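You operate a simulated robot arm through the tools that you are given. There is no shell and no other tool.

You run a simulated robot arm. Do the job below in one go: nothing can be reset, and whatever is moved stays where it is left.

JOB
Clamp the specked door, sand off the specks, wipe it clean and unclamp it.
Fine: in that order; use the green sanding block and the yellow cloth and put both back before you open the clamp.

Only the result counts: the job must be done as asked and must still hold three seconds after the hand-in. Knocking over, shifting, dropping, spilling or breaking anything else fails it. Flat cloth is picked up by pressing the open fingertips on it (5 to 10 N) and closing them slowly along it; thin cloth reads only 2 to 8 mm in the jaws.

ROBOT AND FRAMES
A 7-joint arm with a two-finger parallel gripper, fixed in place. Base frame: the origin is at the foot of the arm, x ahead of it, y to its left, z up; the work surface is at about z = 0.82. Readings come in m, rad, newtons and seconds.
Its first joint turns from -2.601 to 2.601 rad. Payload 3.43 kg.
Tool frame: the origin (TCP) lies between the finger pads and is the grasp point; the fingertips stand 0.03 m ahead of it; z points along the fingers, y is the line along which they close. Largest opening 0.094 m; finger width 0.028, thickness 0.01; the body of the gripper, 0.05 by 0.096 m, starts 0.055 m behind the TCP.
Orientation is told as [roll, pitch, yaw] about the base's x, y, z axes, in that order, counted from this pose: with the fingers straight down and closing along the base's y, the tool's x points along the base's -x, its y along +y and its z along -z.

CONTROLS
- The arm moves only by the tool drive_tool. Its argument "steps" is text: rows parted by semicolons, each of 7 numbers parted by spaces: the shift along the tool's x, y, z in units of 150 mm (1.0 is 150 mm), then the turn, a rotation vector about the tool's x, y, z in units of 60 degrees (1.0 is 60 degrees), then the opening, from 0 (shut) to 1 (fully open). In form: x y z rx ry rz gripper; .... A call has 1 to 20 rows; each row is the pose to reach, as a shift and turn from the pose commanded when the call began, along the tool's axes at that moment. A call with a number of a shift or a turn outside -1 to 1 is refused whole. Rows are played at 5 a second. More than 0.05 m and 0.15 rad between two rows, or a gripper value outside its range, and nothing of the call is played. Where a pose cannot be reached the arm comes as near as it can. A force on the tool above 70 N (or 10 N above the force at the start of the call, whichever is more), or a blocked arm, ends the call early, and 0.2 s more pass. The fingers move at their own pace (about 0.045 m/s each) and stop on an object; they squeeze with about 31 N. The grip force told is the motor's: it shows also when the fingers shut on nothing. Time passes only in rows, and 0.2 s behind the last, so rows that repeat a pose let the fingers close. The reply holds the time, the measured pose of the TCP, the force on the tool along the base axes, the opening and the grip force, in the units named above and with some noise, with the torque about the TCP (base axes, N m) and any sound that the robot's microphone picked up.
- Cameras (640 x 400 px; columns grow to the right, rows downward): "scene" is fixed at [0.4187, 0.6381, 1.6292]; the picture's right is [-0.84, -0.55, 0.00], its down [-0.53, 0.81, -0.26] and it looks along [0.14, -0.22, -0.97] (base axes); focal length 214 px, centre (320, 200). "wrist" rides on the gripper at [0.076, 0.014, -0.102] in the tool frame; the picture's right is [-0.18, 0.98, 0.00], its down [-0.75, -0.14, -0.64] and it looks along [-0.63, -0.12, 0.77] (tool axes); focal length 243 px, centre (320, 200). There is no depth. A picture from a camera that has moved, and an enlarged one, comes with that camera's place and axes in the base frame and with its lens. The place of the scene camera against the robot may be out by one fixed shift of up to 0.025 m in any direction.
- capture(camera): a new picture of that camera. No time passes.
- close_up(camera, box): a new picture of the part [left, top, right, bottom] of that camera's present view, enlarged. No time passes.
- hand_in(): hands the job in; it is judged then, once.

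Nothing tells you positions but the pictures and the camera data. Unless the task says otherwise, let go and move clear before handing in.

The tools are called after ">>>" as name(argument=value, ...) on one line, values as JSON. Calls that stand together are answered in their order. drive_tool: Moves the arm, as the interface text tells. Its arguments: {"type":"object","properties":{"steps":{"type":"string"}},"required":["steps"]} The other tools are called the same way: capture (camera) takes a picture; close_up (camera, box) takes an enlarged picture of a part of a camera's view; hand_in () hands the job in.

At the start:

```text
time_s: 0.0
ee_pos: [0.9748, 0.1661, 1.172]
ee_rot: [0.0, 0.0, 0.0]
wrist_force: [0.4, -0.3, 0.6]
ft_torque: [-0.02, -0.02, 0.02]
opening: 0.0941
grip_force: 0.0
```

scene: 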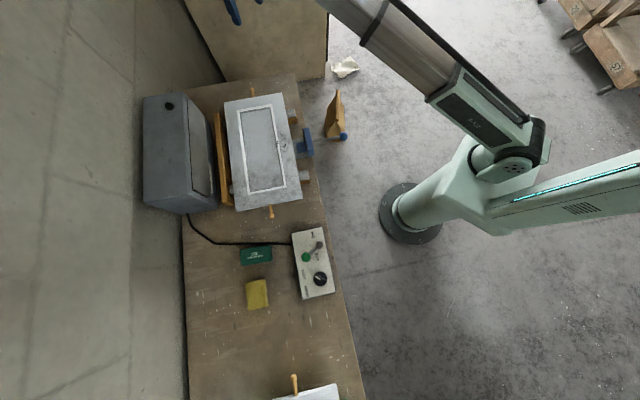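
wrist: 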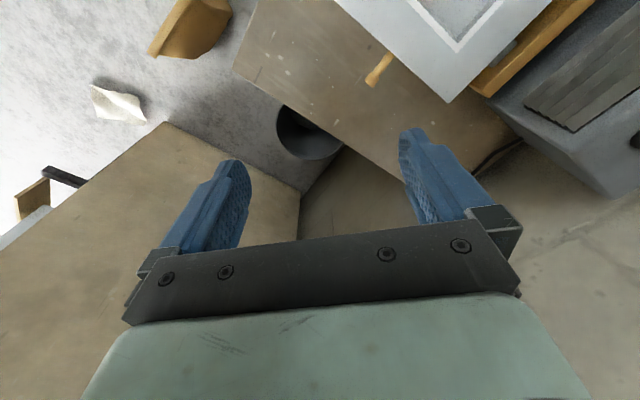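

I see a workbench with a framed door in a fixture, a control box with knob/lever, a green sanding block, a yellow cloth, and another door at the bottom of the picture. I'll look closer before I move.

>>> close_up(camera="scene", box=[200, 70, 340, 230])

>>> close_up(camera="scene", box=[220, 210, 360, 320])

>>> close_up(camera="scene", box=[180, 300, 380, 400])

>>> close_up(camera="scene", box=[130, 70, 330, 230])

```text
2.50 times, centred on (270, 150) of scene
camera zoom: at [0.4187, 0.6381, 1.6292], right [-0.84, -0.55, 0.0], down [-0.53, 0.81, -0.26], along [0.14, -0.22, -0.97], focal length 536 px, centre (445, 325)
```

zoom: 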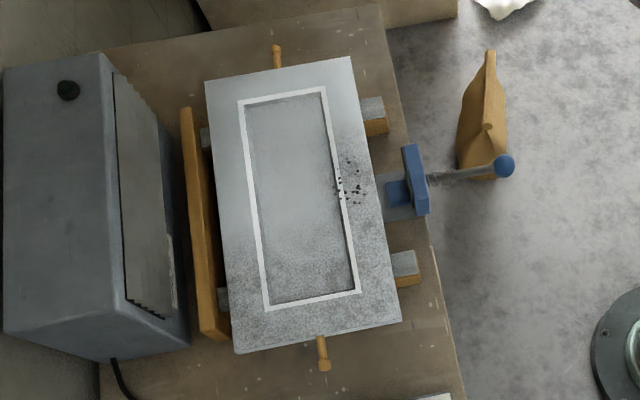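

```text
3.64 times, centred on (290, 265) of scene
camera zoom: at [0.4187, 0.6381, 1.6292], right [-0.84, -0.55, 0.0], down [-0.53, 0.81, -0.26], along [0.14, -0.22, -0.97], focal length 780 px, centre (429, -36)
```

zoom: 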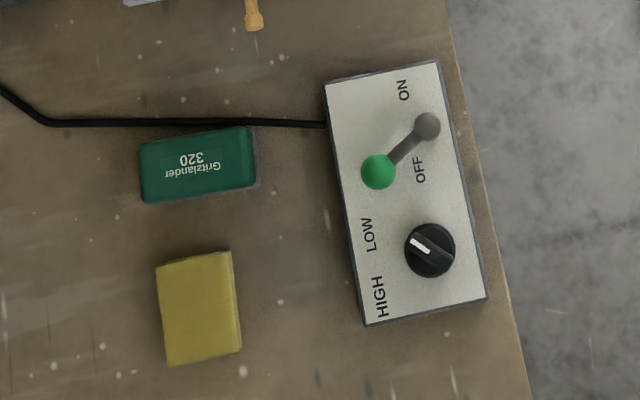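

```text
3.20 times, centred on (280, 350) of scene
camera zoom: at [0.4187, 0.6381, 1.6292], right [-0.84, -0.55, 0.0], down [-0.53, 0.81, -0.26], along [0.14, -0.22, -0.97], focal length 686 px, centre (448, -280)
```

zoom: 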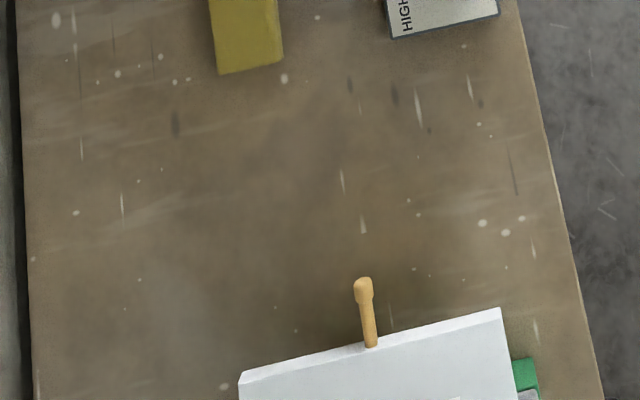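

```text
2.50 times, centred on (230, 150) of scene
camera zoom: at [0.4187, 0.6381, 1.6292], right [-0.84, -0.55, 0.0], down [-0.53, 0.81, -0.26], along [0.14, -0.22, -0.97], focal length 536 px, centre (545, 325)
```

zoom: 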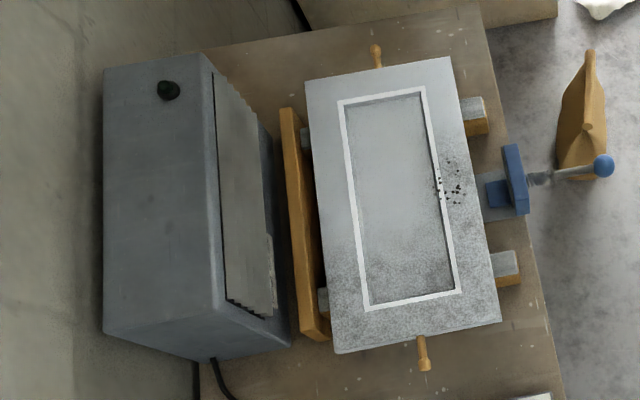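

The door in the fixture (about x 0.81, y 0.43) has the specks near its clamp-side edge. The clamp's blue ball handle is near (0.585, 0.21), and block and cloth are near (0.62, 0.76) and (0.53, 0.86). I'll move back to look at the clamp with the wrist camera.

>>> drive_tool(steps="0.3 0 0 0 0 0.1 1; 0.6 0 0 0 0 0.2 1; 0.9 0 0 0 0 0.3 1; 1 0 0 0 0 0.3 1")

```text
time_s: 1.0
ee_pos: [0.8245, 0.1644, 1.168]
ee_rot: [0.001, 0.0, -0.316]
wrist_force: [0.3, 0.6, -0.1]
ft_torque: [0.01, -0.02, 0.0]
opening: 0.0942
grip_force: 0.0
```

Positive rz turns yaw negative, so I'll turn the other way while moving further back.

>>> drive_tool(steps="0.2 -0.06 0 0 0 -0.14 1; 0.4 -0.12 0 0 0 -0.28 1; 0.6 -0.18 0 0 0 -0.42 1; 0.8 -0.24 0 0 0 -0.56 1; 0.95 -0.31 0 0 0 -0.7 1; 0.95 -0.31 0 0 0 -0.84 1; 0.95 -0.31 0 0 0 -0.98 1")

>>> capture(camera="wrist")

```text
time_s: 1.9
ee_pos: [0.7418, 0.1696, 1.148]
ee_rot: [0.004, -0.03, 0.119]
wrist_force: [1.6, -1.1, -2.4]
ft_torque: [0.19, 0.0, 0.14]
opening: 0.0938
grip_force: 0.1
out of reach, approached as far as the arm can: row 2, 3, 4
stopped in row 4: the force on the tool passed its limit at 90 N (the readings are from after the stop); the commanded pose is now the measured one
```

```text
taken
camera wrist: at [0.6617, 0.1732, 1.2479], right [0.06, 1.0, 0.01], down [0.74, -0.05, 0.67], along [0.66, -0.04, -0.75], focal length 243 px, centre (320, 200)
```

wrist: 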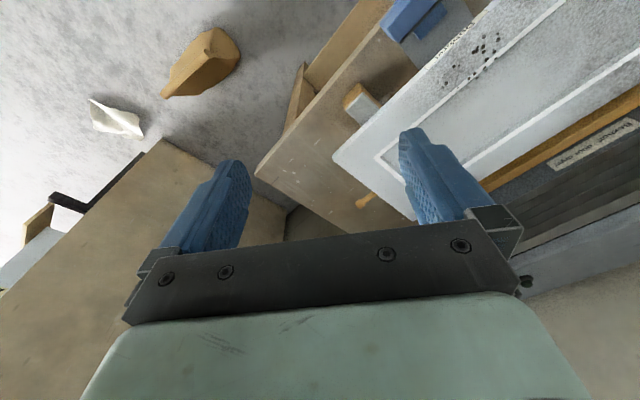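

The arm stopped at a reach limit around radius 0.75 at this height. I'll check the scene picture.

>>> capture(camera="scene")

```text
taken
```

scene: 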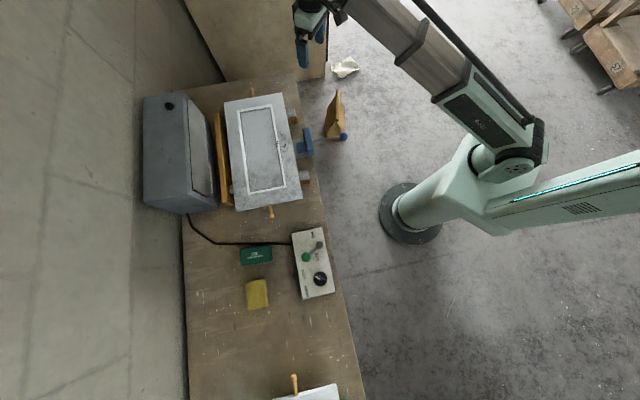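

Nothing was touched; the arm just ran into its inner reach. I'll go around the base at about constant radius instead.

>>> drive_tool(steps="0.04 0.2 -0.05 0 0 -0.06 1; 0.08 0.4 -0.1 0 0 -0.12 1; 0.13 0.6 -0.15 0 0 -0.18 1; 0.17 0.8 -0.2 0 0 -0.23 1; 0.22 0.967 -0.2 0 0 -0.286 1")

>>> capture(camera="wrist")

```text
time_s: 2.4
ee_pos: [0.7292, 0.2169, 1.1598]
ee_rot: [0.001, -0.045, 0.212]
wrist_force: [8.6, -0.4, -12.2]
ft_torque: [0.3, -0.04, 0.21]
opening: 0.0939
grip_force: 0.0
stopped in row 2: the force on the tool passed its limit at 76 N (the readings are from after the stop); the commanded pose is now the measured one
```

```text
taken
camera wrist: at [0.6473, 0.2138, 1.2588], right [-0.03, 1.0, 0.01], down [0.74, 0.01, 0.68], along [0.68, 0.03, -0.74], focal length 243 px, centre (320, 200)
```

wrist: 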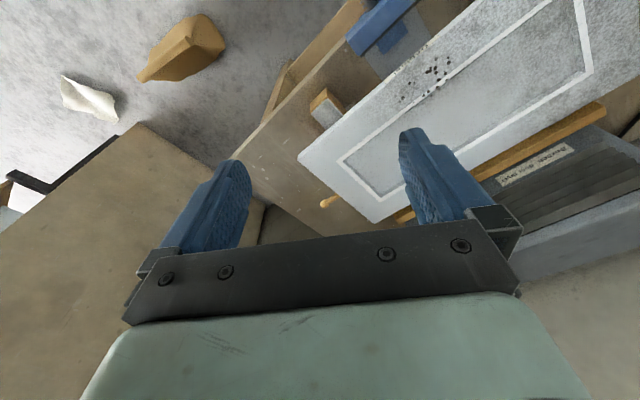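

Forces again come from the arm being at its limit, not from contact. I'll move outward, lower and slower.

>>> drive_tool(steps="-0.04 0.04 0.03 0 0.02 -0.02 1; -0.08 0.1 0.06 0 0.04 -0.05 1; -0.12 0.18 0.1 0 0.04 -0.08 1; -0.16 0.28 0.13 0 0.043 -0.11 1; -0.2 0.38 0.17 0 0.043 -0.14 1; -0.24 0.48 0.2 0 0.043 -0.17 1; -0.28 0.58 0.24 0 0.043 -0.2 1; -0.32 0.68 0.27 0 0.043 -0.23 1; -0.36 0.78 0.3 0 0.043 -0.26 1; -0.39 0.87 0.33 0 0.043 -0.28 1")

>>> capture(camera="wrist")

```text
time_s: 2.9
ee_pos: [0.7367, 0.2275, 1.1541]
ee_rot: [0.004, -0.032, 0.232]
wrist_force: [9.9, 0.1, -13.2]
ft_torque: [0.26, -0.04, 0.17]
opening: 0.0942
grip_force: 0.0
stopped in row 2: the force on the tool passed its limit at 77 N (the readings are from after the stop); the commanded pose is now the measured one
```

```text
taken
camera wrist: at [0.6564, 0.2231, 1.2536], right [-0.05, 1.0, 0.01], down [0.75, 0.03, 0.67], along [0.66, 0.04, -0.75], focal length 243 px, centre (320, 200)
```

wrist: 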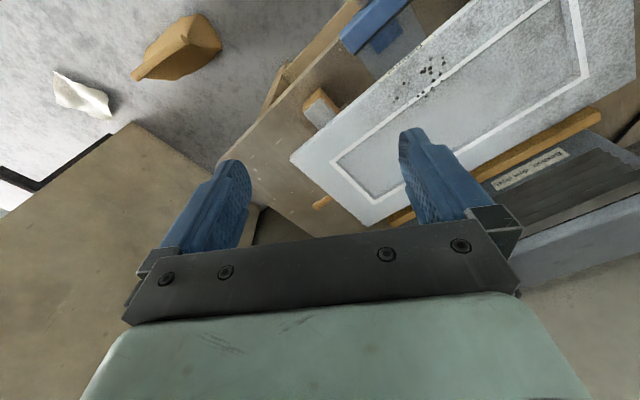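

A steady 16 N reading suggests the hand presses on something, maybe the arm's own forearm. I'll look closely.

>>> close_up(camera="scene", box=[240, 0, 440, 125])

>>> drive_tool(steps="-0.05 0 0 0 0 0 1; -0.1 0 0 0 0 0 1")

```text
3.20 times, centred on (340, 62) of scene
camera zoom: at [0.4187, 0.6381, 1.6292], right [-0.84, -0.55, 0.0], down [-0.53, 0.81, -0.26], along [0.14, -0.22, -0.97], focal length 686 px, centre (256, 640)
```

zoom: 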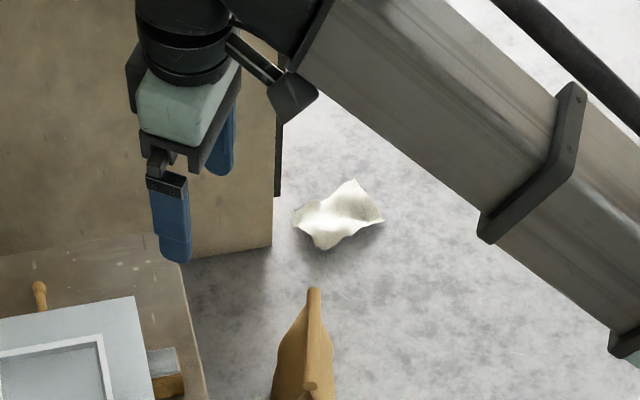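

```text
time_s: 3.5
ee_pos: [0.7505, 0.2321, 1.1545]
ee_rot: [0.002, -0.029, 0.23]
wrist_force: [0.0, 1.0, 0.8]
ft_torque: [0.03, -0.02, 0.0]
opening: 0.0942
grip_force: 0.0
```

The wrist camera's bracket was touching the forearm; it's free again now. I'll go lower and turn the camera towards +y so it looks down at the clamp.

>>> drive_tool(steps="0 0.05 0.1 0 0 0.1 1; 0.01 0.12 0.2 0 0 0.22 1; 0.02 0.22 0.3 0 0 0.34 1; 0.03 0.34 0.4 0 0 0.46 1; 0.03 0.46 0.5 0 0 0.58 1; 0.04 0.58 0.6 0 0 0.7 1; 0.04 0.69 0.67 0 0 0.8 1; 0.04 0.69 0.67 0 0 0.86 1")

>>> capture(camera="wrist")

```text
time_s: 5.3
ee_pos: [0.7219, 0.3332, 1.0541]
ee_rot: [0.025, -0.014, -0.673]
wrist_force: [-0.2, -0.6, 0.8]
ft_torque: [0.03, 0.0, -0.02]
opening: 0.0941
grip_force: 0.0
```

```text
taken
camera wrist: at [0.6698, 0.3898, 1.1552], right [0.76, 0.65, 0.03], down [0.48, -0.59, 0.65], along [0.44, -0.48, -0.76], focal length 243 px, centre (320, 200)
```

wrist: 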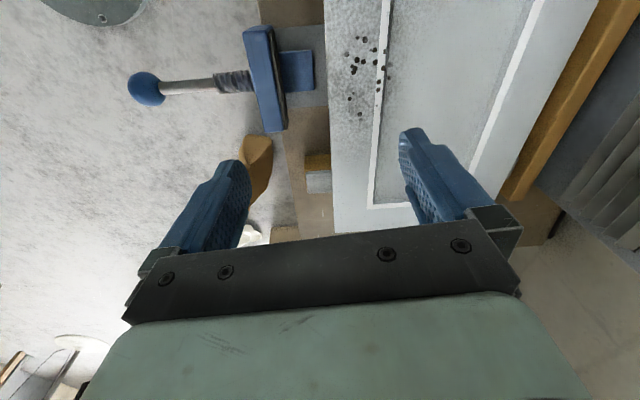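

Good view of the clamp now. I'll zoom in on it and the specks.

>>> close_up(camera="wrist", box=[100, 0, 340, 150])

>>> close_up(camera="wrist", box=[300, 0, 500, 130])

```text
2.67 times, centred on (220, 75) of wrist
camera zoom: at [0.6698, 0.3898, 1.1552], right [0.76, 0.65, 0.03], down [0.48, -0.59, 0.65], along [0.44, -0.48, -0.76], focal length 647 px, centre (587, 533)
```

zoom: 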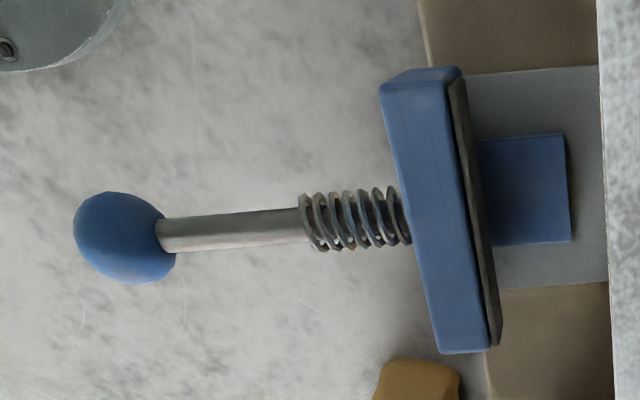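

```text
3.08 times, centred on (400, 65) of wrist
camera zoom: at [0.6698, 0.3898, 1.1552], right [0.76, 0.65, 0.03], down [0.48, -0.59, 0.65], along [0.44, -0.48, -0.76], focal length 746 px, centre (74, 615)
```

zoom: 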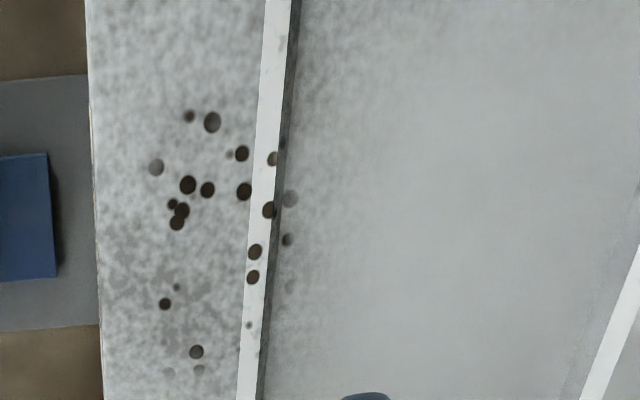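

The clamp is a rod with a spring and a ball knob (about 0.585, 0.212, 0.88) that drives a padded jaw towards the door edge. I'll move above the ball and turn the gripper so that the fingers straddle it across the rod.

>>> drive_tool(steps="0.02 -0.1 0 0 0 0.1 1; 0.04 -0.2 0 0 0 0.2 1; 0.06 -0.3 0 0 0 0.3 1; 0.08 -0.4 0 0 0 0.4 1; 0.1 -0.5 0 0 0 0.5 1; 0.12 -0.6 0 0 0 0.6 1; 0.14 -0.7 0 0 0 0.7 1; 0.16 -0.8 0 0 0 0.8 1; 0.18 -0.9 0 0 0 0.9 1")

>>> capture(camera="wrist")

>>> capture(camera="scene")

```text
time_s: 7.3
ee_pos: [0.6194, 0.2432, 1.0494]
ee_rot: [0.03, 0.012, -1.615]
wrist_force: [0.9, -0.6, 0.0]
ft_torque: [-0.03, -0.01, -0.01]
opening: 0.0941
grip_force: 0.0
```

```text
taken
camera wrist: at [0.634, 0.3167, 1.1533], right [0.97, -0.23, 0.02], down [-0.19, -0.75, 0.63], along [-0.12, -0.62, -0.78], focal length 243 px, centre (320, 200)
```

wrist: 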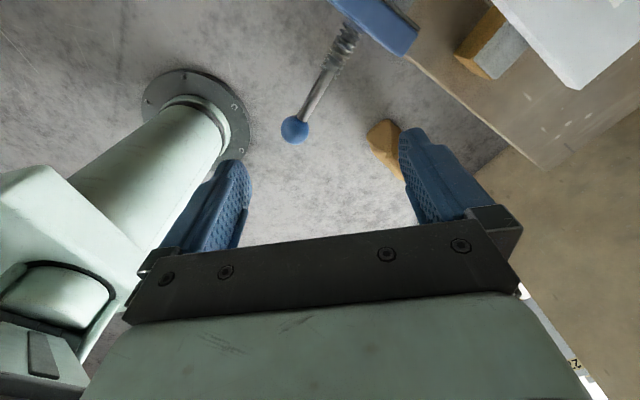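

```text
taken
```

scene: 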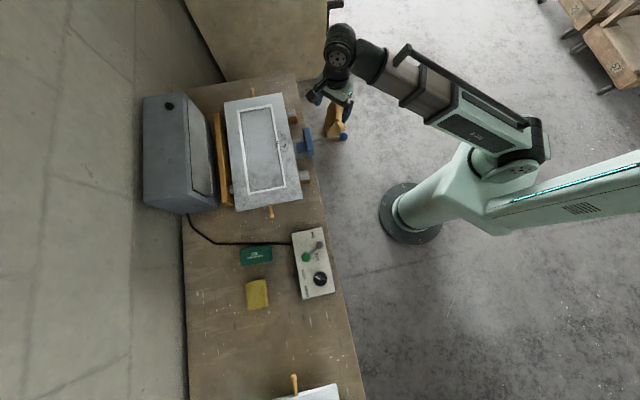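

Ball triangulates to (0.587, 0.213, 0.88), rod direction about 44°. I'll centre above it and finish turning to yaw about -136°.

>>> drive_tool(steps="-0.03 -0.03 0 0 0 0.1 1; -0.06 -0.06 0 0 0 0.2 1; -0.09 -0.09 0 0 0 0.3 1; -0.12 -0.12 0 0 0 0.4 1; -0.15 -0.15 0 0 0 0.5 1; -0.18 -0.18 0 0 0 0.6 1; -0.21 -0.21 0 0 0 0.7 1; -0.21 -0.21 0 0 0 0.725 1; -0.21 -0.21 0 0 0 0.725 1")

>>> capture(camera="wrist")

```text
time_s: 9.3
ee_pos: [0.5861, 0.2132, 1.0498]
ee_rot: [0.013, 0.026, -2.372]
wrist_force: [0.2, 0.5, -0.2]
ft_torque: [0.0, 0.03, 0.01]
opening: 0.0938
grip_force: 0.0
```

```text
taken
camera wrist: at [0.6479, 0.2542, 1.154], right [0.55, -0.83, 0.01], down [-0.66, -0.43, 0.62], along [-0.51, -0.35, -0.78], focal length 243 px, centre (320, 200)
```

wrist: 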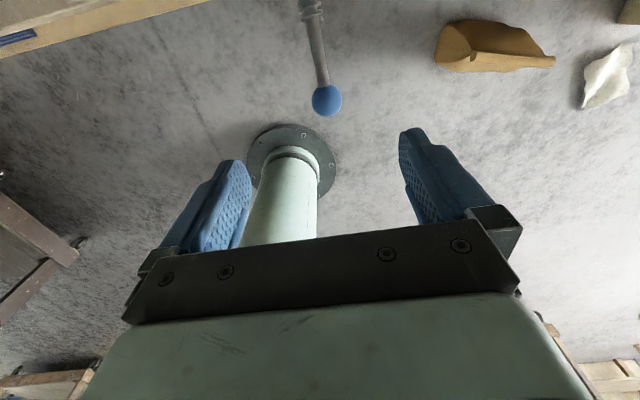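

Aligned over the ball. Now I'll descend part of the way and re-check.

>>> drive_tool(steps="0 0.01 0.2 0 0 0 1; 0 0.02 0.4 0 0 0 1; 0 0.02 0.6 0 0 0 1; 0 0.02 0.75 0 0 0 1; 0 0.02 0.75 0 0 0 1")

>>> capture(camera="wrist")

>>> close_up(camera="scene", box=[260, 80, 400, 170])

```text
time_s: 10.5
ee_pos: [0.5895, 0.2116, 0.9369]
ee_rot: [0.013, 0.03, -2.37]
wrist_force: [-0.5, -0.3, -0.2]
ft_torque: [0.04, 0.01, 0.03]
opening: 0.094
grip_force: 0.2
```

```text
taken
camera wrist: at [0.6522, 0.252, 1.0411], right [0.55, -0.83, 0.01], down [-0.66, -0.43, 0.62], along [-0.51, -0.35, -0.79], focal length 243 px, centre (320, 200)
```

wrist: 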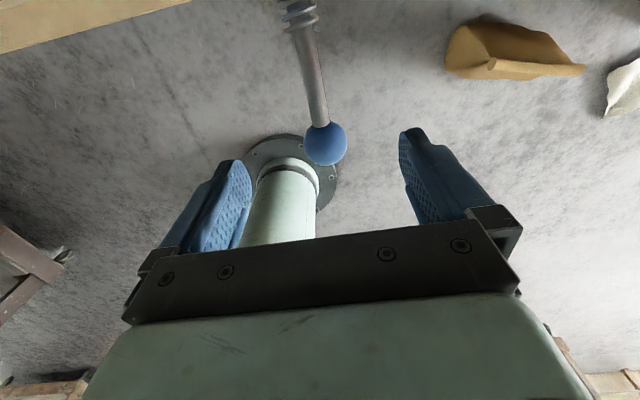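

```text
4.44 times, centred on (330, 125) of scene
camera zoom: at [0.4187, 0.6381, 1.6292], right [-0.84, -0.55, 0.0], down [-0.53, 0.81, -0.26], along [0.14, -0.22, -0.97], focal length 953 px, centre (276, 533)
```

zoom: 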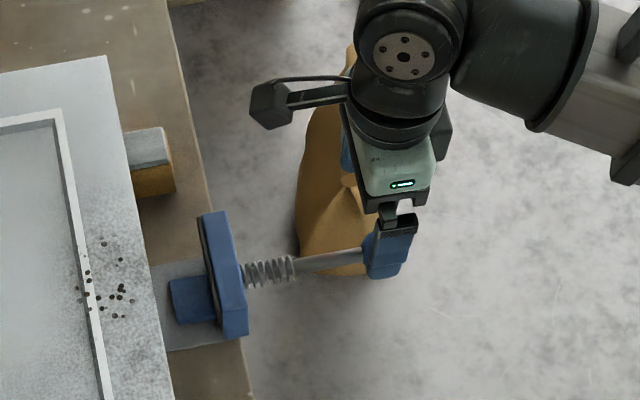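

Ball is centred to within a few millimetres. I'll descend to its height.

>>> drive_tool(steps="-0.01 0.01 0.1 0 0 0 1; -0.02 0.02 0.2 0 0 0 1; -0.03 0.025 0.3 0 0 0 1; -0.03 0.025 0.4 0 0 0 1; -0.03 0.025 0.4 0 0 0 1")

>>> capture(camera="wrist")

>>> close_up(camera="scene", box=[260, 80, 400, 170])

```text
time_s: 11.7
ee_pos: [0.5924, 0.2061, 0.8769]
ee_rot: [0.012, 0.028, -2.372]
wrist_force: [0.3, 0.6, -0.1]
ft_torque: [-0.02, 0.0, 0.02]
opening: 0.0938
grip_force: 0.2
```

```text
taken
camera wrist: at [0.6555, 0.2476, 0.981], right [0.55, -0.83, 0.01], down [-0.66, -0.43, 0.62], along [-0.51, -0.35, -0.79], focal length 243 px, centre (320, 200)
```

wrist: 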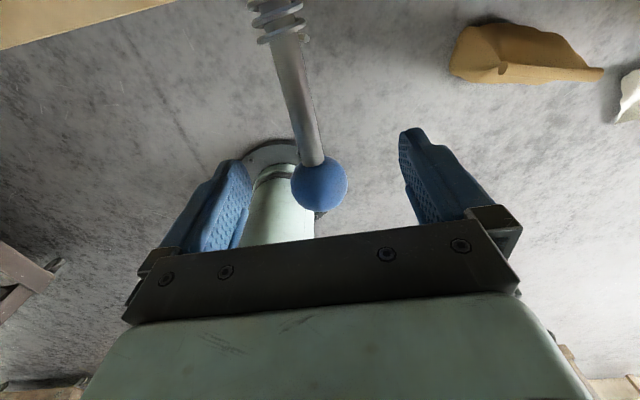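

```text
4.44 times, centred on (330, 125) of scene
camera zoom: at [0.4187, 0.6381, 1.6292], right [-0.84, -0.55, 0.0], down [-0.53, 0.81, -0.26], along [0.14, -0.22, -0.97], focal length 953 px, centre (276, 533)
```

zoom: 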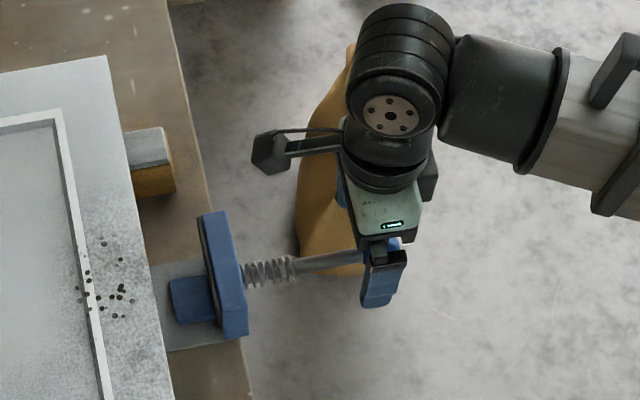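

The ball sits right between the pads. I'll close on it.

>>> drive_tool(steps="0 0 0 0 0 0 0.6; 0 0 0 0 0 0 0.3; 0 0 0 0 0 0 0; 0 0 0 0 0 0 0; 0 0 0 0 0 0 0; 0 0 0 0 0 0 0")

```text
time_s: 13.1
ee_pos: [0.5915, 0.2097, 0.8761]
ee_rot: [0.002, 0.028, -2.367]
wrist_force: [-26.1, 28.3, -8.0]
ft_torque: [0.22, 0.53, -0.42]
opening: 0.037
grip_force: 45.1
```

Gripped, but with a sideways load of about 38 N: the ball is off-centre by a few mm. I'll shift the tool a little along its closing line to relax it.

>>> drive_tool(steps="0 -0.01 0 0 0 0 0; 0 -0.02 0 0 0 0 0; 0 -0.02 0 0 0 0 0")

>>> capture(camera="wrist")

```text
time_s: 13.9
ee_pos: [0.5914, 0.2083, 0.877]
ee_rot: [0.01, 0.029, -2.372]
wrist_force: [-11.8, 13.4, 1.6]
ft_torque: [0.8, 0.61, -0.23]
opening: 0.0369
grip_force: 44.5
```

```text
taken
camera wrist: at [0.6529, 0.2499, 0.9812], right [0.55, -0.83, 0.01], down [-0.66, -0.43, 0.62], along [-0.51, -0.34, -0.79], focal length 243 px, centre (320, 200)
```

wrist: 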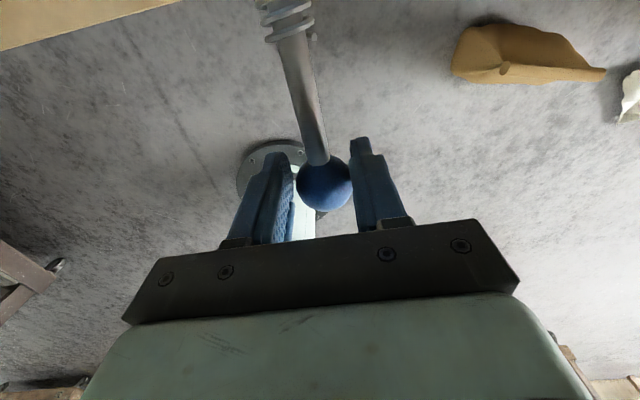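

The load dropped to 18 N; I'll relax the rest and begin pushing towards the door gently.

>>> drive_tool(steps="0 -0.008 0 0 0 0 0; 0 -0.017 0 0 0 0 0; 0.03 -0.017 0 0 0 0 0; 0.06 -0.017 0 0 0 0 0; 0.1 -0.017 0 0 0 0 0; 0.1 -0.017 0 0 0 0 0")

>>> close_up(camera="scene", box=[260, 80, 400, 170])

```text
time_s: 15.3
ee_pos: [0.602, 0.2195, 0.8777]
ee_rot: [0.014, 0.027, -2.372]
wrist_force: [21.5, -21.2, -26.5]
ft_torque: [-0.24, -0.51, 0.26]
opening: 0.0373
grip_force: 44.6
```

```text
4.44 times, centred on (330, 125) of scene
camera zoom: at [0.4187, 0.6381, 1.6292], right [-0.84, -0.55, 0.0], down [-0.53, 0.81, -0.26], along [0.14, -0.22, -0.97], focal length 953 px, centre (276, 533)
```

zoom: 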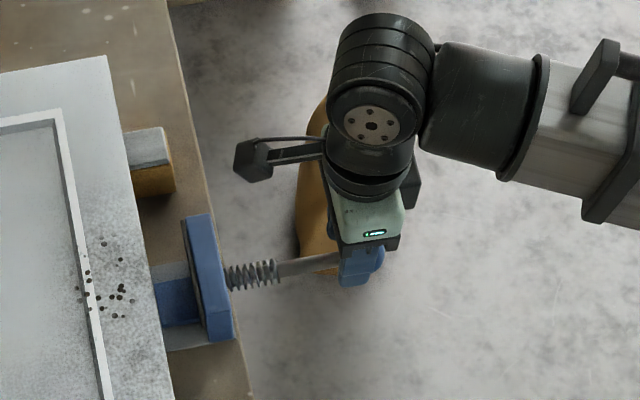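

The jaw advances towards the door. I'll relax the side and vertical loads, then go on pushing.

>>> drive_tool(steps="0 0.01 0.01 0 0 0 0; 0 0.02 0.02 0 0 0 0; 0 0.02 0.02 0 0 0 0")

```text
time_s: 16.1
ee_pos: [0.6012, 0.2198, 0.8746]
ee_rot: [0.009, 0.028, -2.37]
wrist_force: [9.4, -3.0, 33.6]
ft_torque: [-0.39, -0.05, 0.13]
opening: 0.0374
grip_force: 44.8
```

>>> drive_tool(steps="0 0.005 -0.011 0 0 0 0; 0.03 0.008 -0.01 0 0 0 0; 0.06 0.008 -0.009 0 0 0 0; 0.09 0.008 -0.008 0 0 0 0; 0.12 0.008 -0.007 0 0 0 0; 0.12 0.008 -0.007 0 0 0 0")

>>> close_up(camera="scene", box=[260, 80, 400, 170])

```text
time_s: 17.5
ee_pos: [0.6153, 0.2327, 0.8751]
ee_rot: [0.008, 0.027, -2.371]
wrist_force: [-20.1, 18.3, -29.0]
ft_torque: [0.51, 0.24, -0.35]
opening: 0.0366
grip_force: 44.7
```

```text
4.44 times, centred on (330, 125) of scene
camera zoom: at [0.4187, 0.6381, 1.6292], right [-0.84, -0.55, 0.0], down [-0.53, 0.81, -0.26], along [0.14, -0.22, -0.97], focal length 953 px, centre (276, 533)
```

zoom: 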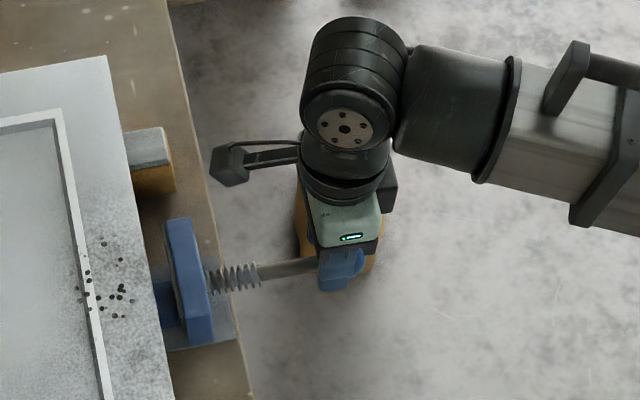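

Still moving freely along the rod. I'll correct the side load and push the last ~15 mm.

>>> drive_tool(steps="0 -0.01 0.008 0 0 0 0; 0.02 -0.018 0.009 0 0 0 0; 0.04 -0.018 0.009 0 0 0 0; 0.06 -0.018 0.01 0 0 0 0; 0.08 -0.018 0.01 0 0 0 0; 0.08 -0.018 0.01 0 0 0 0")

>>> close_up(camera="scene", box=[260, 80, 400, 170])

```text
time_s: 18.9
ee_pos: [0.6212, 0.2411, 0.8745]
ee_rot: [0.013, 0.03, -2.371]
wrist_force: [5.3, -6.5, 29.7]
ft_torque: [-0.53, 0.18, 0.06]
opening: 0.0369
grip_force: 44.9
```

```text
4.44 times, centred on (330, 125) of scene
camera zoom: at [0.4187, 0.6381, 1.6292], right [-0.84, -0.55, 0.0], down [-0.53, 0.81, -0.26], along [0.14, -0.22, -0.97], focal length 953 px, centre (276, 533)
```

zoom: 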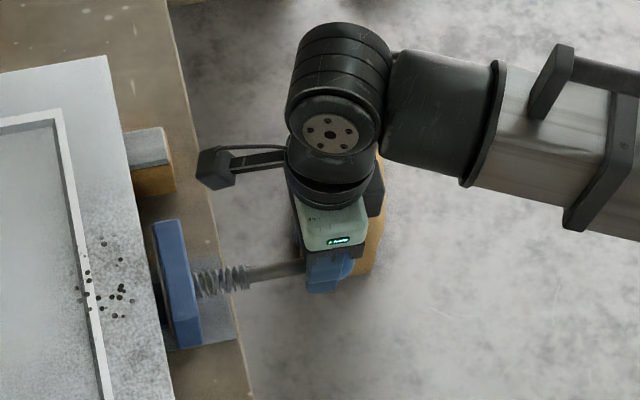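

The pad is almost at the door edge. I'll push on in small steps and watch the axial force.

>>> drive_tool(steps="0 0 -0.005 0 0 0 0; 0.015 0.003 -0.005 0 0 0 0; 0.03 0.003 -0.004 0 0 0 0; 0.045 0.003 -0.004 0 0 0 0; 0.06 0.003 -0.003 0 0 0 0; 0.06 0.003 -0.003 0 0 0 0")

>>> close_up(camera="scene", box=[260, 80, 400, 170])

```text
time_s: 20.3
ee_pos: [0.6295, 0.2479, 0.8744]
ee_rot: [0.011, 0.025, -2.371]
wrist_force: [4.9, -13.9, -11.2]
ft_torque: [-0.31, -0.08, 0.12]
opening: 0.0364
grip_force: 44.6
```

```text
4.44 times, centred on (330, 125) of scene
camera zoom: at [0.4187, 0.6381, 1.6292], right [-0.84, -0.55, 0.0], down [-0.53, 0.81, -0.26], along [0.14, -0.22, -0.97], focal length 953 px, centre (276, 533)
```

zoom: 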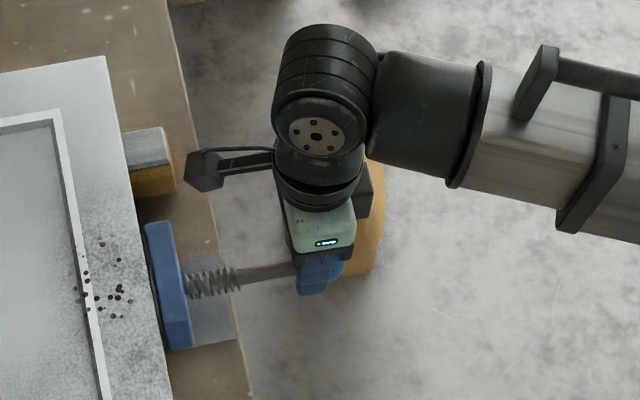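

The pad has reached the door and begins seating it against the fence (axial force about 6 N). Pushing further in small steps.

>>> drive_tool(steps="0.015 0.003 0.002 0 0 0 0; 0.03 0.006 0.002 0 0 0 0; 0.045 0.006 0.003 0 0 0 0; 0.06 0.006 0.003 0 0 0 0; 0.06 0.006 0.003 0 0 0 0")

>>> close_up(camera="scene", box=[200, 70, 340, 230])

```text
time_s: 21.5
ee_pos: [0.6358, 0.2534, 0.8747]
ee_rot: [0.01, 0.03, -2.371]
wrist_force: [-1.3, 2.5, 6.6]
ft_torque: [-0.27, 0.62, -0.04]
opening: 0.0362
grip_force: 44.7
```

```text
2.50 times, centred on (270, 150) of scene
camera zoom: at [0.4187, 0.6381, 1.6292], right [-0.84, -0.55, 0.0], down [-0.53, 0.81, -0.26], along [0.14, -0.22, -0.97], focal length 536 px, centre (445, 325)
```

zoom: 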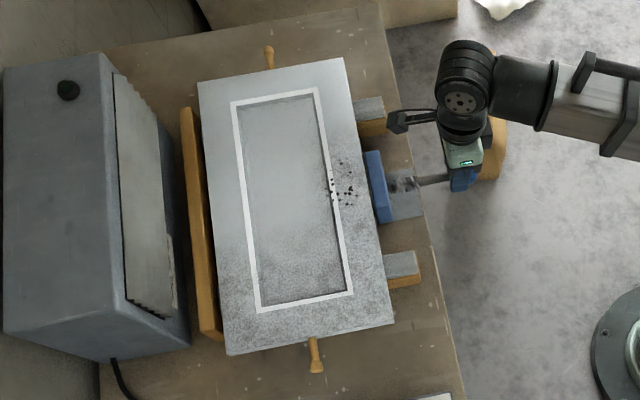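

The door slides towards the yellow fence as intended. I'll keep pushing until the force rises.

>>> drive_tool(steps="0.015 0 0 0 0 0 0; 0.03 0 0.001 0 0 0 0; 0.045 0 0.002 0 0 0 0; 0.06 0 0.002 0 0 0 0; 0.075 0 0.002 0 0 0 0; 0.075 0 0.002 0 0 0 0")

>>> close_up(camera="scene", box=[200, 70, 340, 230])

```text
time_s: 22.9
ee_pos: [0.6423, 0.2612, 0.8743]
ee_rot: [0.009, 0.027, -2.37]
wrist_force: [-6.8, 19.4, 1.5]
ft_torque: [0.51, -0.12, -0.27]
opening: 0.0362
grip_force: 45.4
```

```text
2.50 times, centred on (270, 150) of scene
camera zoom: at [0.4187, 0.6381, 1.6292], right [-0.84, -0.55, 0.0], down [-0.53, 0.81, -0.26], along [0.14, -0.22, -0.97], focal length 536 px, centre (445, 325)
```

zoom: 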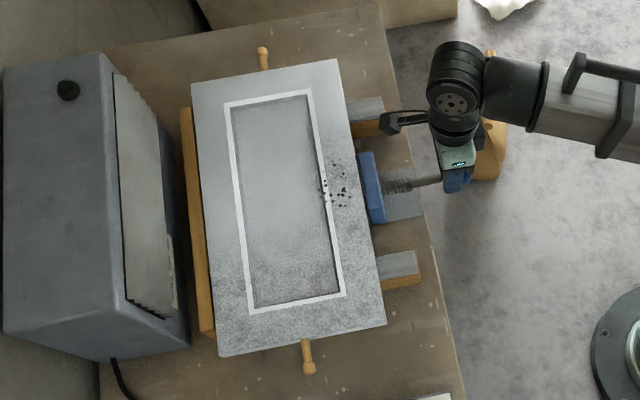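

Near the fence now. Continuing.

>>> drive_tool(steps="0.015 -0.008 0 0 0 0 0; 0.03 -0.008 0 0 0 0 0; 0.045 -0.008 0.001 0 0 0 0; 0.06 -0.008 0.002 0 0 0 0; 0.075 -0.008 0.002 0 0 0 0; 0.075 -0.008 0.002 0 0 0 0")

>>> close_up(camera="scene", box=[200, 70, 340, 230])

```text
time_s: 24.3
ee_pos: [0.651, 0.271, 0.8744]
ee_rot: [0.009, 0.03, -2.369]
wrist_force: [2.7, 18.6, 3.5]
ft_torque: [1.47, -0.95, 1.33]
opening: 0.0137
grip_force: 45.5
```

```text
2.50 times, centred on (270, 150) of scene
camera zoom: at [0.4187, 0.6381, 1.6292], right [-0.84, -0.55, 0.0], down [-0.53, 0.81, -0.26], along [0.14, -0.22, -0.97], focal length 536 px, centre (445, 325)
```

zoom: 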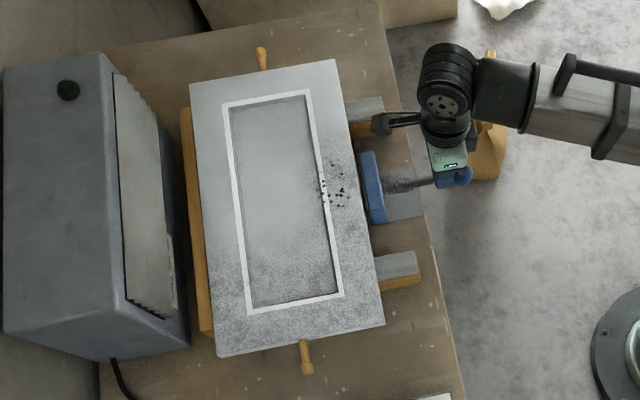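

The fingers slipped off the ball onto the rod once the door met the fence. I'll let go, rise and look.

>>> drive_tool(steps="0 0 0 0 0 0 0.5; 0 0 0 0 0 0 1; 0 0 0 0 0 0 1; 0 0 -0.2 0 0 0 1; 0 0 -0.4 0 0 0 1; 0 0 -0.6 0 0 0 1; 0 0 -0.6 0 0 0 1")

>>> capture(camera="wrist")

>>> close_up(camera="scene", box=[260, 80, 400, 170])

```text
time_s: 25.9
ee_pos: [0.6466, 0.2687, 0.9652]
ee_rot: [0.012, 0.026, -2.369]
wrist_force: [0.0, 0.3, -0.1]
ft_torque: [0.03, 0.0, -0.01]
opening: 0.094
grip_force: 0.1
```

```text
taken
camera wrist: at [0.71, 0.3097, 1.0698], right [0.55, -0.83, 0.01], down [-0.66, -0.43, 0.62], along [-0.51, -0.35, -0.78], focal length 243 px, centre (320, 200)
```

wrist: 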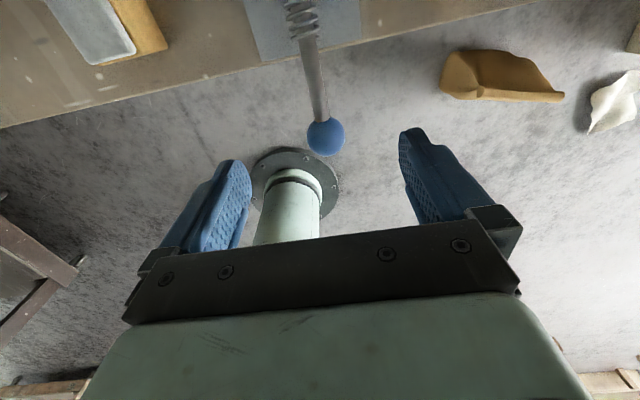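

```text
4.44 times, centred on (330, 125) of scene
camera zoom: at [0.4187, 0.6381, 1.6292], right [-0.84, -0.55, 0.0], down [-0.53, 0.81, -0.26], along [0.14, -0.22, -0.97], focal length 953 px, centre (276, 533)
```

zoom: 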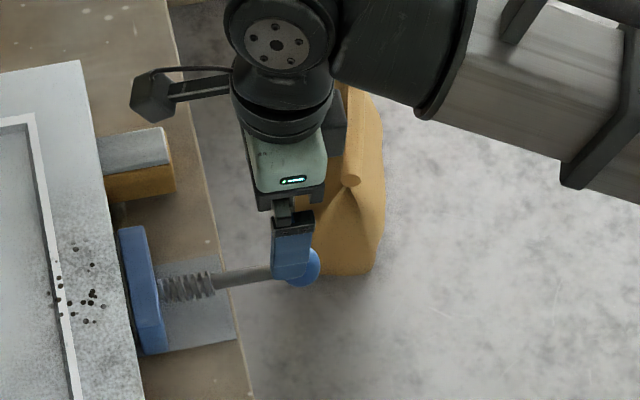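

The jaw stays against the door, but I'm not sure it's tight. I'll close the fingers, drop in behind the ball and push it firmly along the rod.

>>> drive_tool(steps="-0.15 0.01 0 0 0 0 0.5; -0.3 0.013 0 0 0 0 0; -0.38 0.013 0 0 0 0 0; -0.38 0.013 0 0 0 0 0; -0.38 0.013 0.2 0 0 0 0; -0.38 0.013 0.4 0 0 0 0; -0.38 0.013 0.58 0 0 0 0; -0.38 0.013 0.58 0 0 0 0")

>>> capture(camera="wrist")

>>> close_up(camera="scene", box=[260, 80, 400, 170])

```text
time_s: 27.7
ee_pos: [0.6102, 0.227, 0.8768]
ee_rot: [0.012, 0.025, -2.372]
wrist_force: [-6.8, -7.5, 1.6]
ft_torque: [-0.22, 0.18, 0.04]
opening: 0.0
grip_force: 31.0
```

```text
taken
camera wrist: at [0.6719, 0.2682, 0.9807], right [0.55, -0.83, 0.01], down [-0.66, -0.43, 0.62], along [-0.51, -0.35, -0.78], focal length 243 px, centre (320, 200)
```

wrist: 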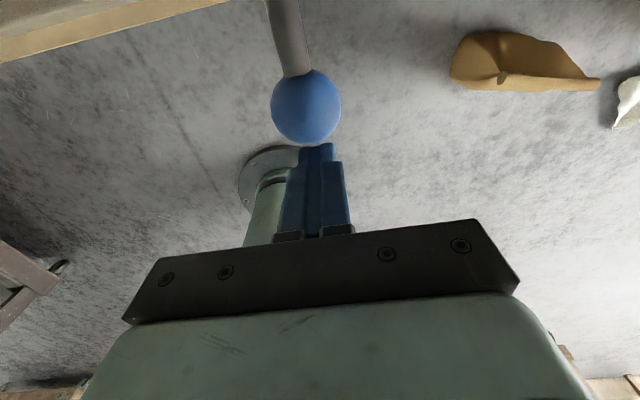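

```text
4.44 times, centred on (330, 125) of scene
camera zoom: at [0.4187, 0.6381, 1.6292], right [-0.84, -0.55, 0.0], down [-0.53, 0.81, -0.26], along [0.14, -0.22, -0.97], focal length 953 px, centre (276, 533)
```

zoom: 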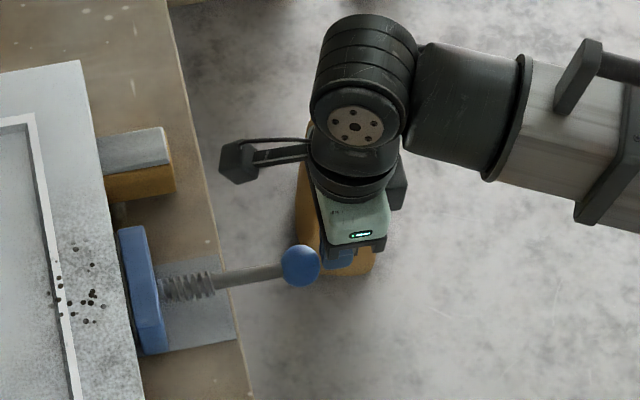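

Fingers are right behind the ball and touching it (about 10 N). Now push along the rod.

>>> drive_tool(steps="0.02 0 0 0 0 0 0; 0.04 0 0.001 0 0 0 0; 0.06 0 0.002 0 0 0 0; 0.06 0 0.002 0 0 0 0")

>>> close_up(camera="scene", box=[260, 80, 400, 170])

```text
time_s: 28.6
ee_pos: [0.6089, 0.2272, 0.8767]
ee_rot: [0.012, -0.001, -2.374]
wrist_force: [-7.3, -10.3, 2.5]
ft_torque: [-0.16, 0.25, -0.03]
opening: 0.0001
grip_force: 31.0
stopped in row 4: the force on the tool passed its limit at 73 N (the readings are from after the stop); the commanded pose is now the measured one
```

```text
4.44 times, centred on (330, 125) of scene
camera zoom: at [0.4187, 0.6381, 1.6292], right [-0.84, -0.55, 0.0], down [-0.53, 0.81, -0.26], along [0.14, -0.22, -0.97], focal length 953 px, centre (276, 533)
```

zoom: 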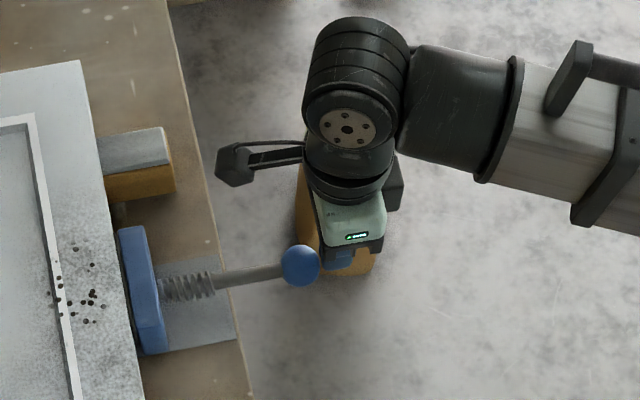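

At 73 N nothing moved any more, so the jaw is firmly against the door and the door against the fence. I'll rise and look over door and fence to verify.

>>> drive_tool(steps="-0.05 0 0 0 0 0 0; -0.05 0 -0.2 0 0 0 0; -0.05 0 -0.4 0 0 0 0; -0.05 0 -0.6 0 0 0 0.5; -0.05 0 -0.8 0 0 0 1; -0.05 0 -1 0 0 -0.1 1; -0.05 0 -1 0 0 -0.2 1")

```text
time_s: 30.2
ee_pos: [0.6054, 0.2251, 1.0269]
ee_rot: [0.012, 0.001, -2.166]
wrist_force: [-0.1, -0.2, -0.3]
ft_torque: [-0.02, 0.0, 0.02]
opening: 0.0849
grip_force: 0.1
```

>>> drive_tool(steps="0.1 0 -0.1 0 0 -0.1 1; 0.2 0 -0.2 0 0 -0.2 1; 0.3 0 -0.3 0 0 -0.3 1; 0.4 0 -0.4 0 0 -0.4 1; 0.5 0 -0.4 0 0 -0.5 1; 0.6 0.01 -0.4 0 0 -0.6 1; 0.7 0.02 -0.4 0 0 -0.7 1; 0.8 0.03 -0.4 0 0 -0.8 1; 0.9 0.03 -0.4 0 0 -0.9 1")

>>> capture(camera="wrist")

```text
time_s: 32.2
ee_pos: [0.6838, 0.335, 1.0861]
ee_rot: [0.01, -0.01, -1.22]
wrist_force: [-0.1, 0.5, 0.7]
ft_torque: [-0.02, 0.0, 0.0]
opening: 0.0941
grip_force: 0.0
```

```text
taken
camera wrist: at [0.6705, 0.4111, 1.1869], right [0.99, 0.16, 0.01], down [0.12, -0.75, 0.65], along [0.11, -0.64, -0.76], focal length 243 px, centre (320, 200)
```

wrist: 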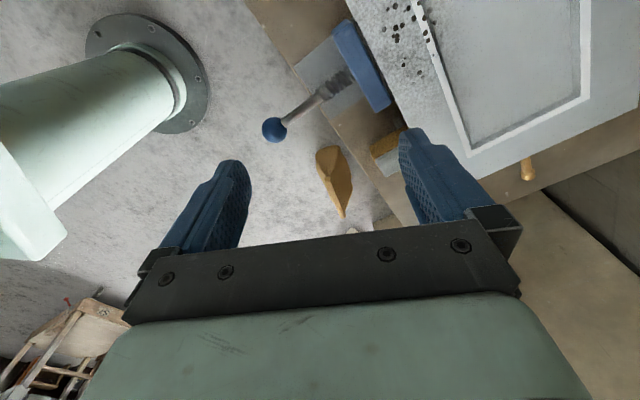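

>>> close_up(camera="wrist", box=[240, 0, 440, 150])

>>> close_up(camera="scene", box=[200, 80, 300, 220])

```text
2.67 times, centred on (340, 75) of wrist
camera zoom: at [0.6705, 0.4111, 1.1869], right [0.99, 0.16, 0.01], down [0.12, -0.75, 0.65], along [0.11, -0.64, -0.76], focal length 647 px, centre (267, 533)
```

zoom: 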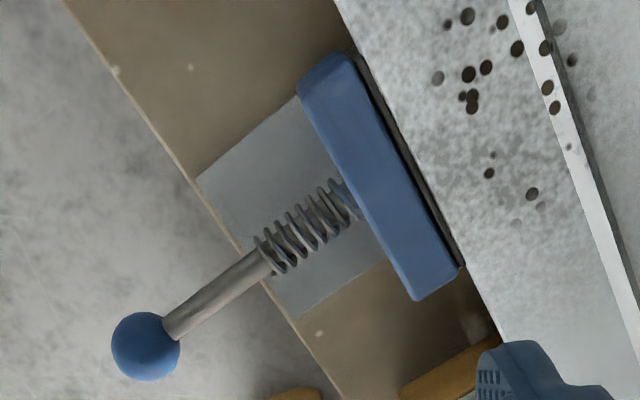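

```text
2.86 times, centred on (250, 150) of scene
camera zoom: at [0.4187, 0.6381, 1.6292], right [-0.84, -0.55, 0.0], down [-0.53, 0.81, -0.26], along [0.14, -0.22, -0.97], focal length 613 px, centre (520, 343)
```

zoom: 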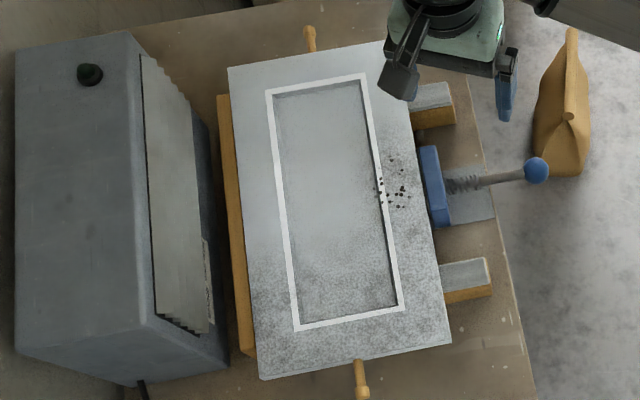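

The dark pad is flush against the door edge and the door is up against the fence: clamped. Next I'll swing over to the sanding block and look at it.

>>> drive_tool(steps="0.08 0.01 0 0 0 -0.1 1; 0.17 0.02 0 0 0 -0.2 1; 0.26 0.03 0 0 0 -0.3 1; 0.35 0.04 0 0 0 -0.4 1; 0.44 0.05 0 0 0 -0.5 1; 0.53 0.06 0 0 0 -0.6 1; 0.62 0.07 0 0 0 -0.7 1; 0.7 0.09 0 0 0 -0.8 1; 0.79 0.1 0 0 0 -0.9 1; 0.88 0.11 0 0 0 -1 1")

>>> capture(camera="wrist")

```text
time_s: 34.4
ee_pos: [0.6528, 0.464, 1.0848]
ee_rot: [-0.004, -0.01, -0.172]
wrist_force: [-0.7, 0.3, -0.5]
ft_torque: [0.0, 0.02, 0.02]
opening: 0.094
grip_force: 0.1
```

```text
taken
camera wrist: at [0.5798, 0.4908, 1.1853], right [0.35, 0.94, 0.0], down [0.71, -0.27, 0.65], along [0.61, -0.23, -0.76], focal length 243 px, centre (320, 200)
```

wrist: 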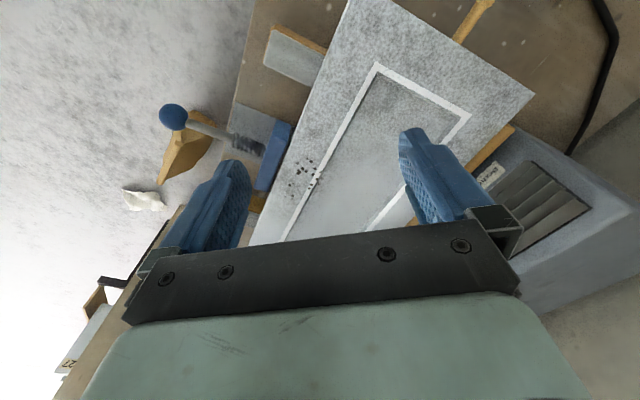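

>>> drive_tool(steps="0.07 0.08 0.02 0 0 -0.1 1; 0.14 0.16 0.04 0 0 -0.2 1; 0.21 0.24 0.06 0 0 -0.3 1; 0.28 0.32 0.08 0 0 -0.4 1; 0.35 0.4 0.1 0 0 -0.5 1; 0.42 0.48 0.12 0 0 -0.6 1; 0.49 0.56 0.14 0 0 -0.7 1; 0.56 0.64 0.16 0 0 -0.8 1; 0.63 0.72 0.18 0 0 -0.9 1; 0.7 0.8 0.2 0 0 -1 1")

>>> capture(camera="wrist")

>>> capture(camera="scene")

```text
time_s: 36.6
ee_pos: [0.572, 0.5994, 1.0534]
ee_rot: [-0.012, -0.002, 0.873]
wrist_force: [-0.5, 0.3, -0.2]
ft_torque: [0.01, 0.03, -0.01]
opening: 0.0939
grip_force: 0.0
```

```text
taken
camera wrist: at [0.5116, 0.55, 1.1544], right [-0.64, 0.77, -0.01], down [0.58, 0.49, 0.65], along [0.5, 0.4, -0.76], focal length 243 px, centre (320, 200)
```

wrist: 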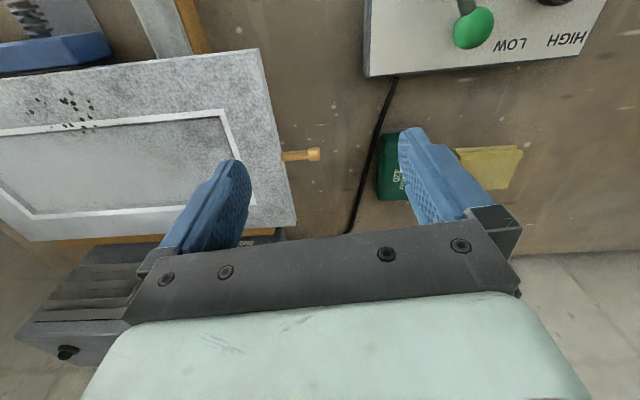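

```text
taken
```

scene: 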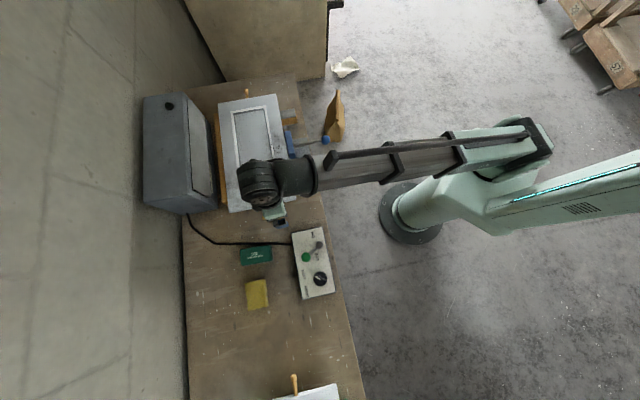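

The block's near-door edge is seen at about (0.61, 0.75), long axis about 43°, size about 0.11 × 0.055. I'll move nearly above it for a proper look.

>>> drive_tool(steps="-0.13 0.09 0.03 0 0 0.03 1; -0.26 0.18 0.06 0 0 0.06 1; -0.39 0.27 0.1 0 0 0.09 1; -0.52 0.36 0.13 0 0 0.117 1; -0.65 0.45 0.16 0 0 0.117 1; -0.77 0.53 0.16 0 0 0.117 1; -0.77 0.53 0.16 0 0 0.117 1")

>>> capture(camera="wrist")

```text
time_s: 38.2
ee_pos: [0.5848, 0.739, 1.0279]
ee_rot: [-0.009, -0.002, 0.747]
wrist_force: [0.3, 0.1, 0.1]
ft_torque: [0.01, 0.05, 0.0]
opening: 0.0938
grip_force: 0.1
```

```text
taken
camera wrist: at [0.5181, 0.6974, 1.1293], right [-0.53, 0.84, -0.01], down [0.64, 0.41, 0.65], along [0.55, 0.34, -0.76], focal length 243 px, centre (320, 200)
```

wrist: 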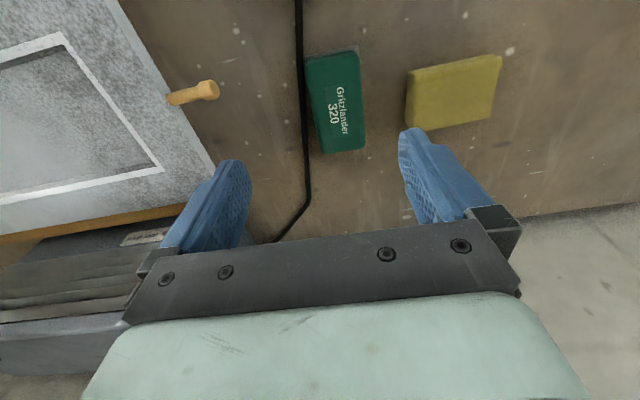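

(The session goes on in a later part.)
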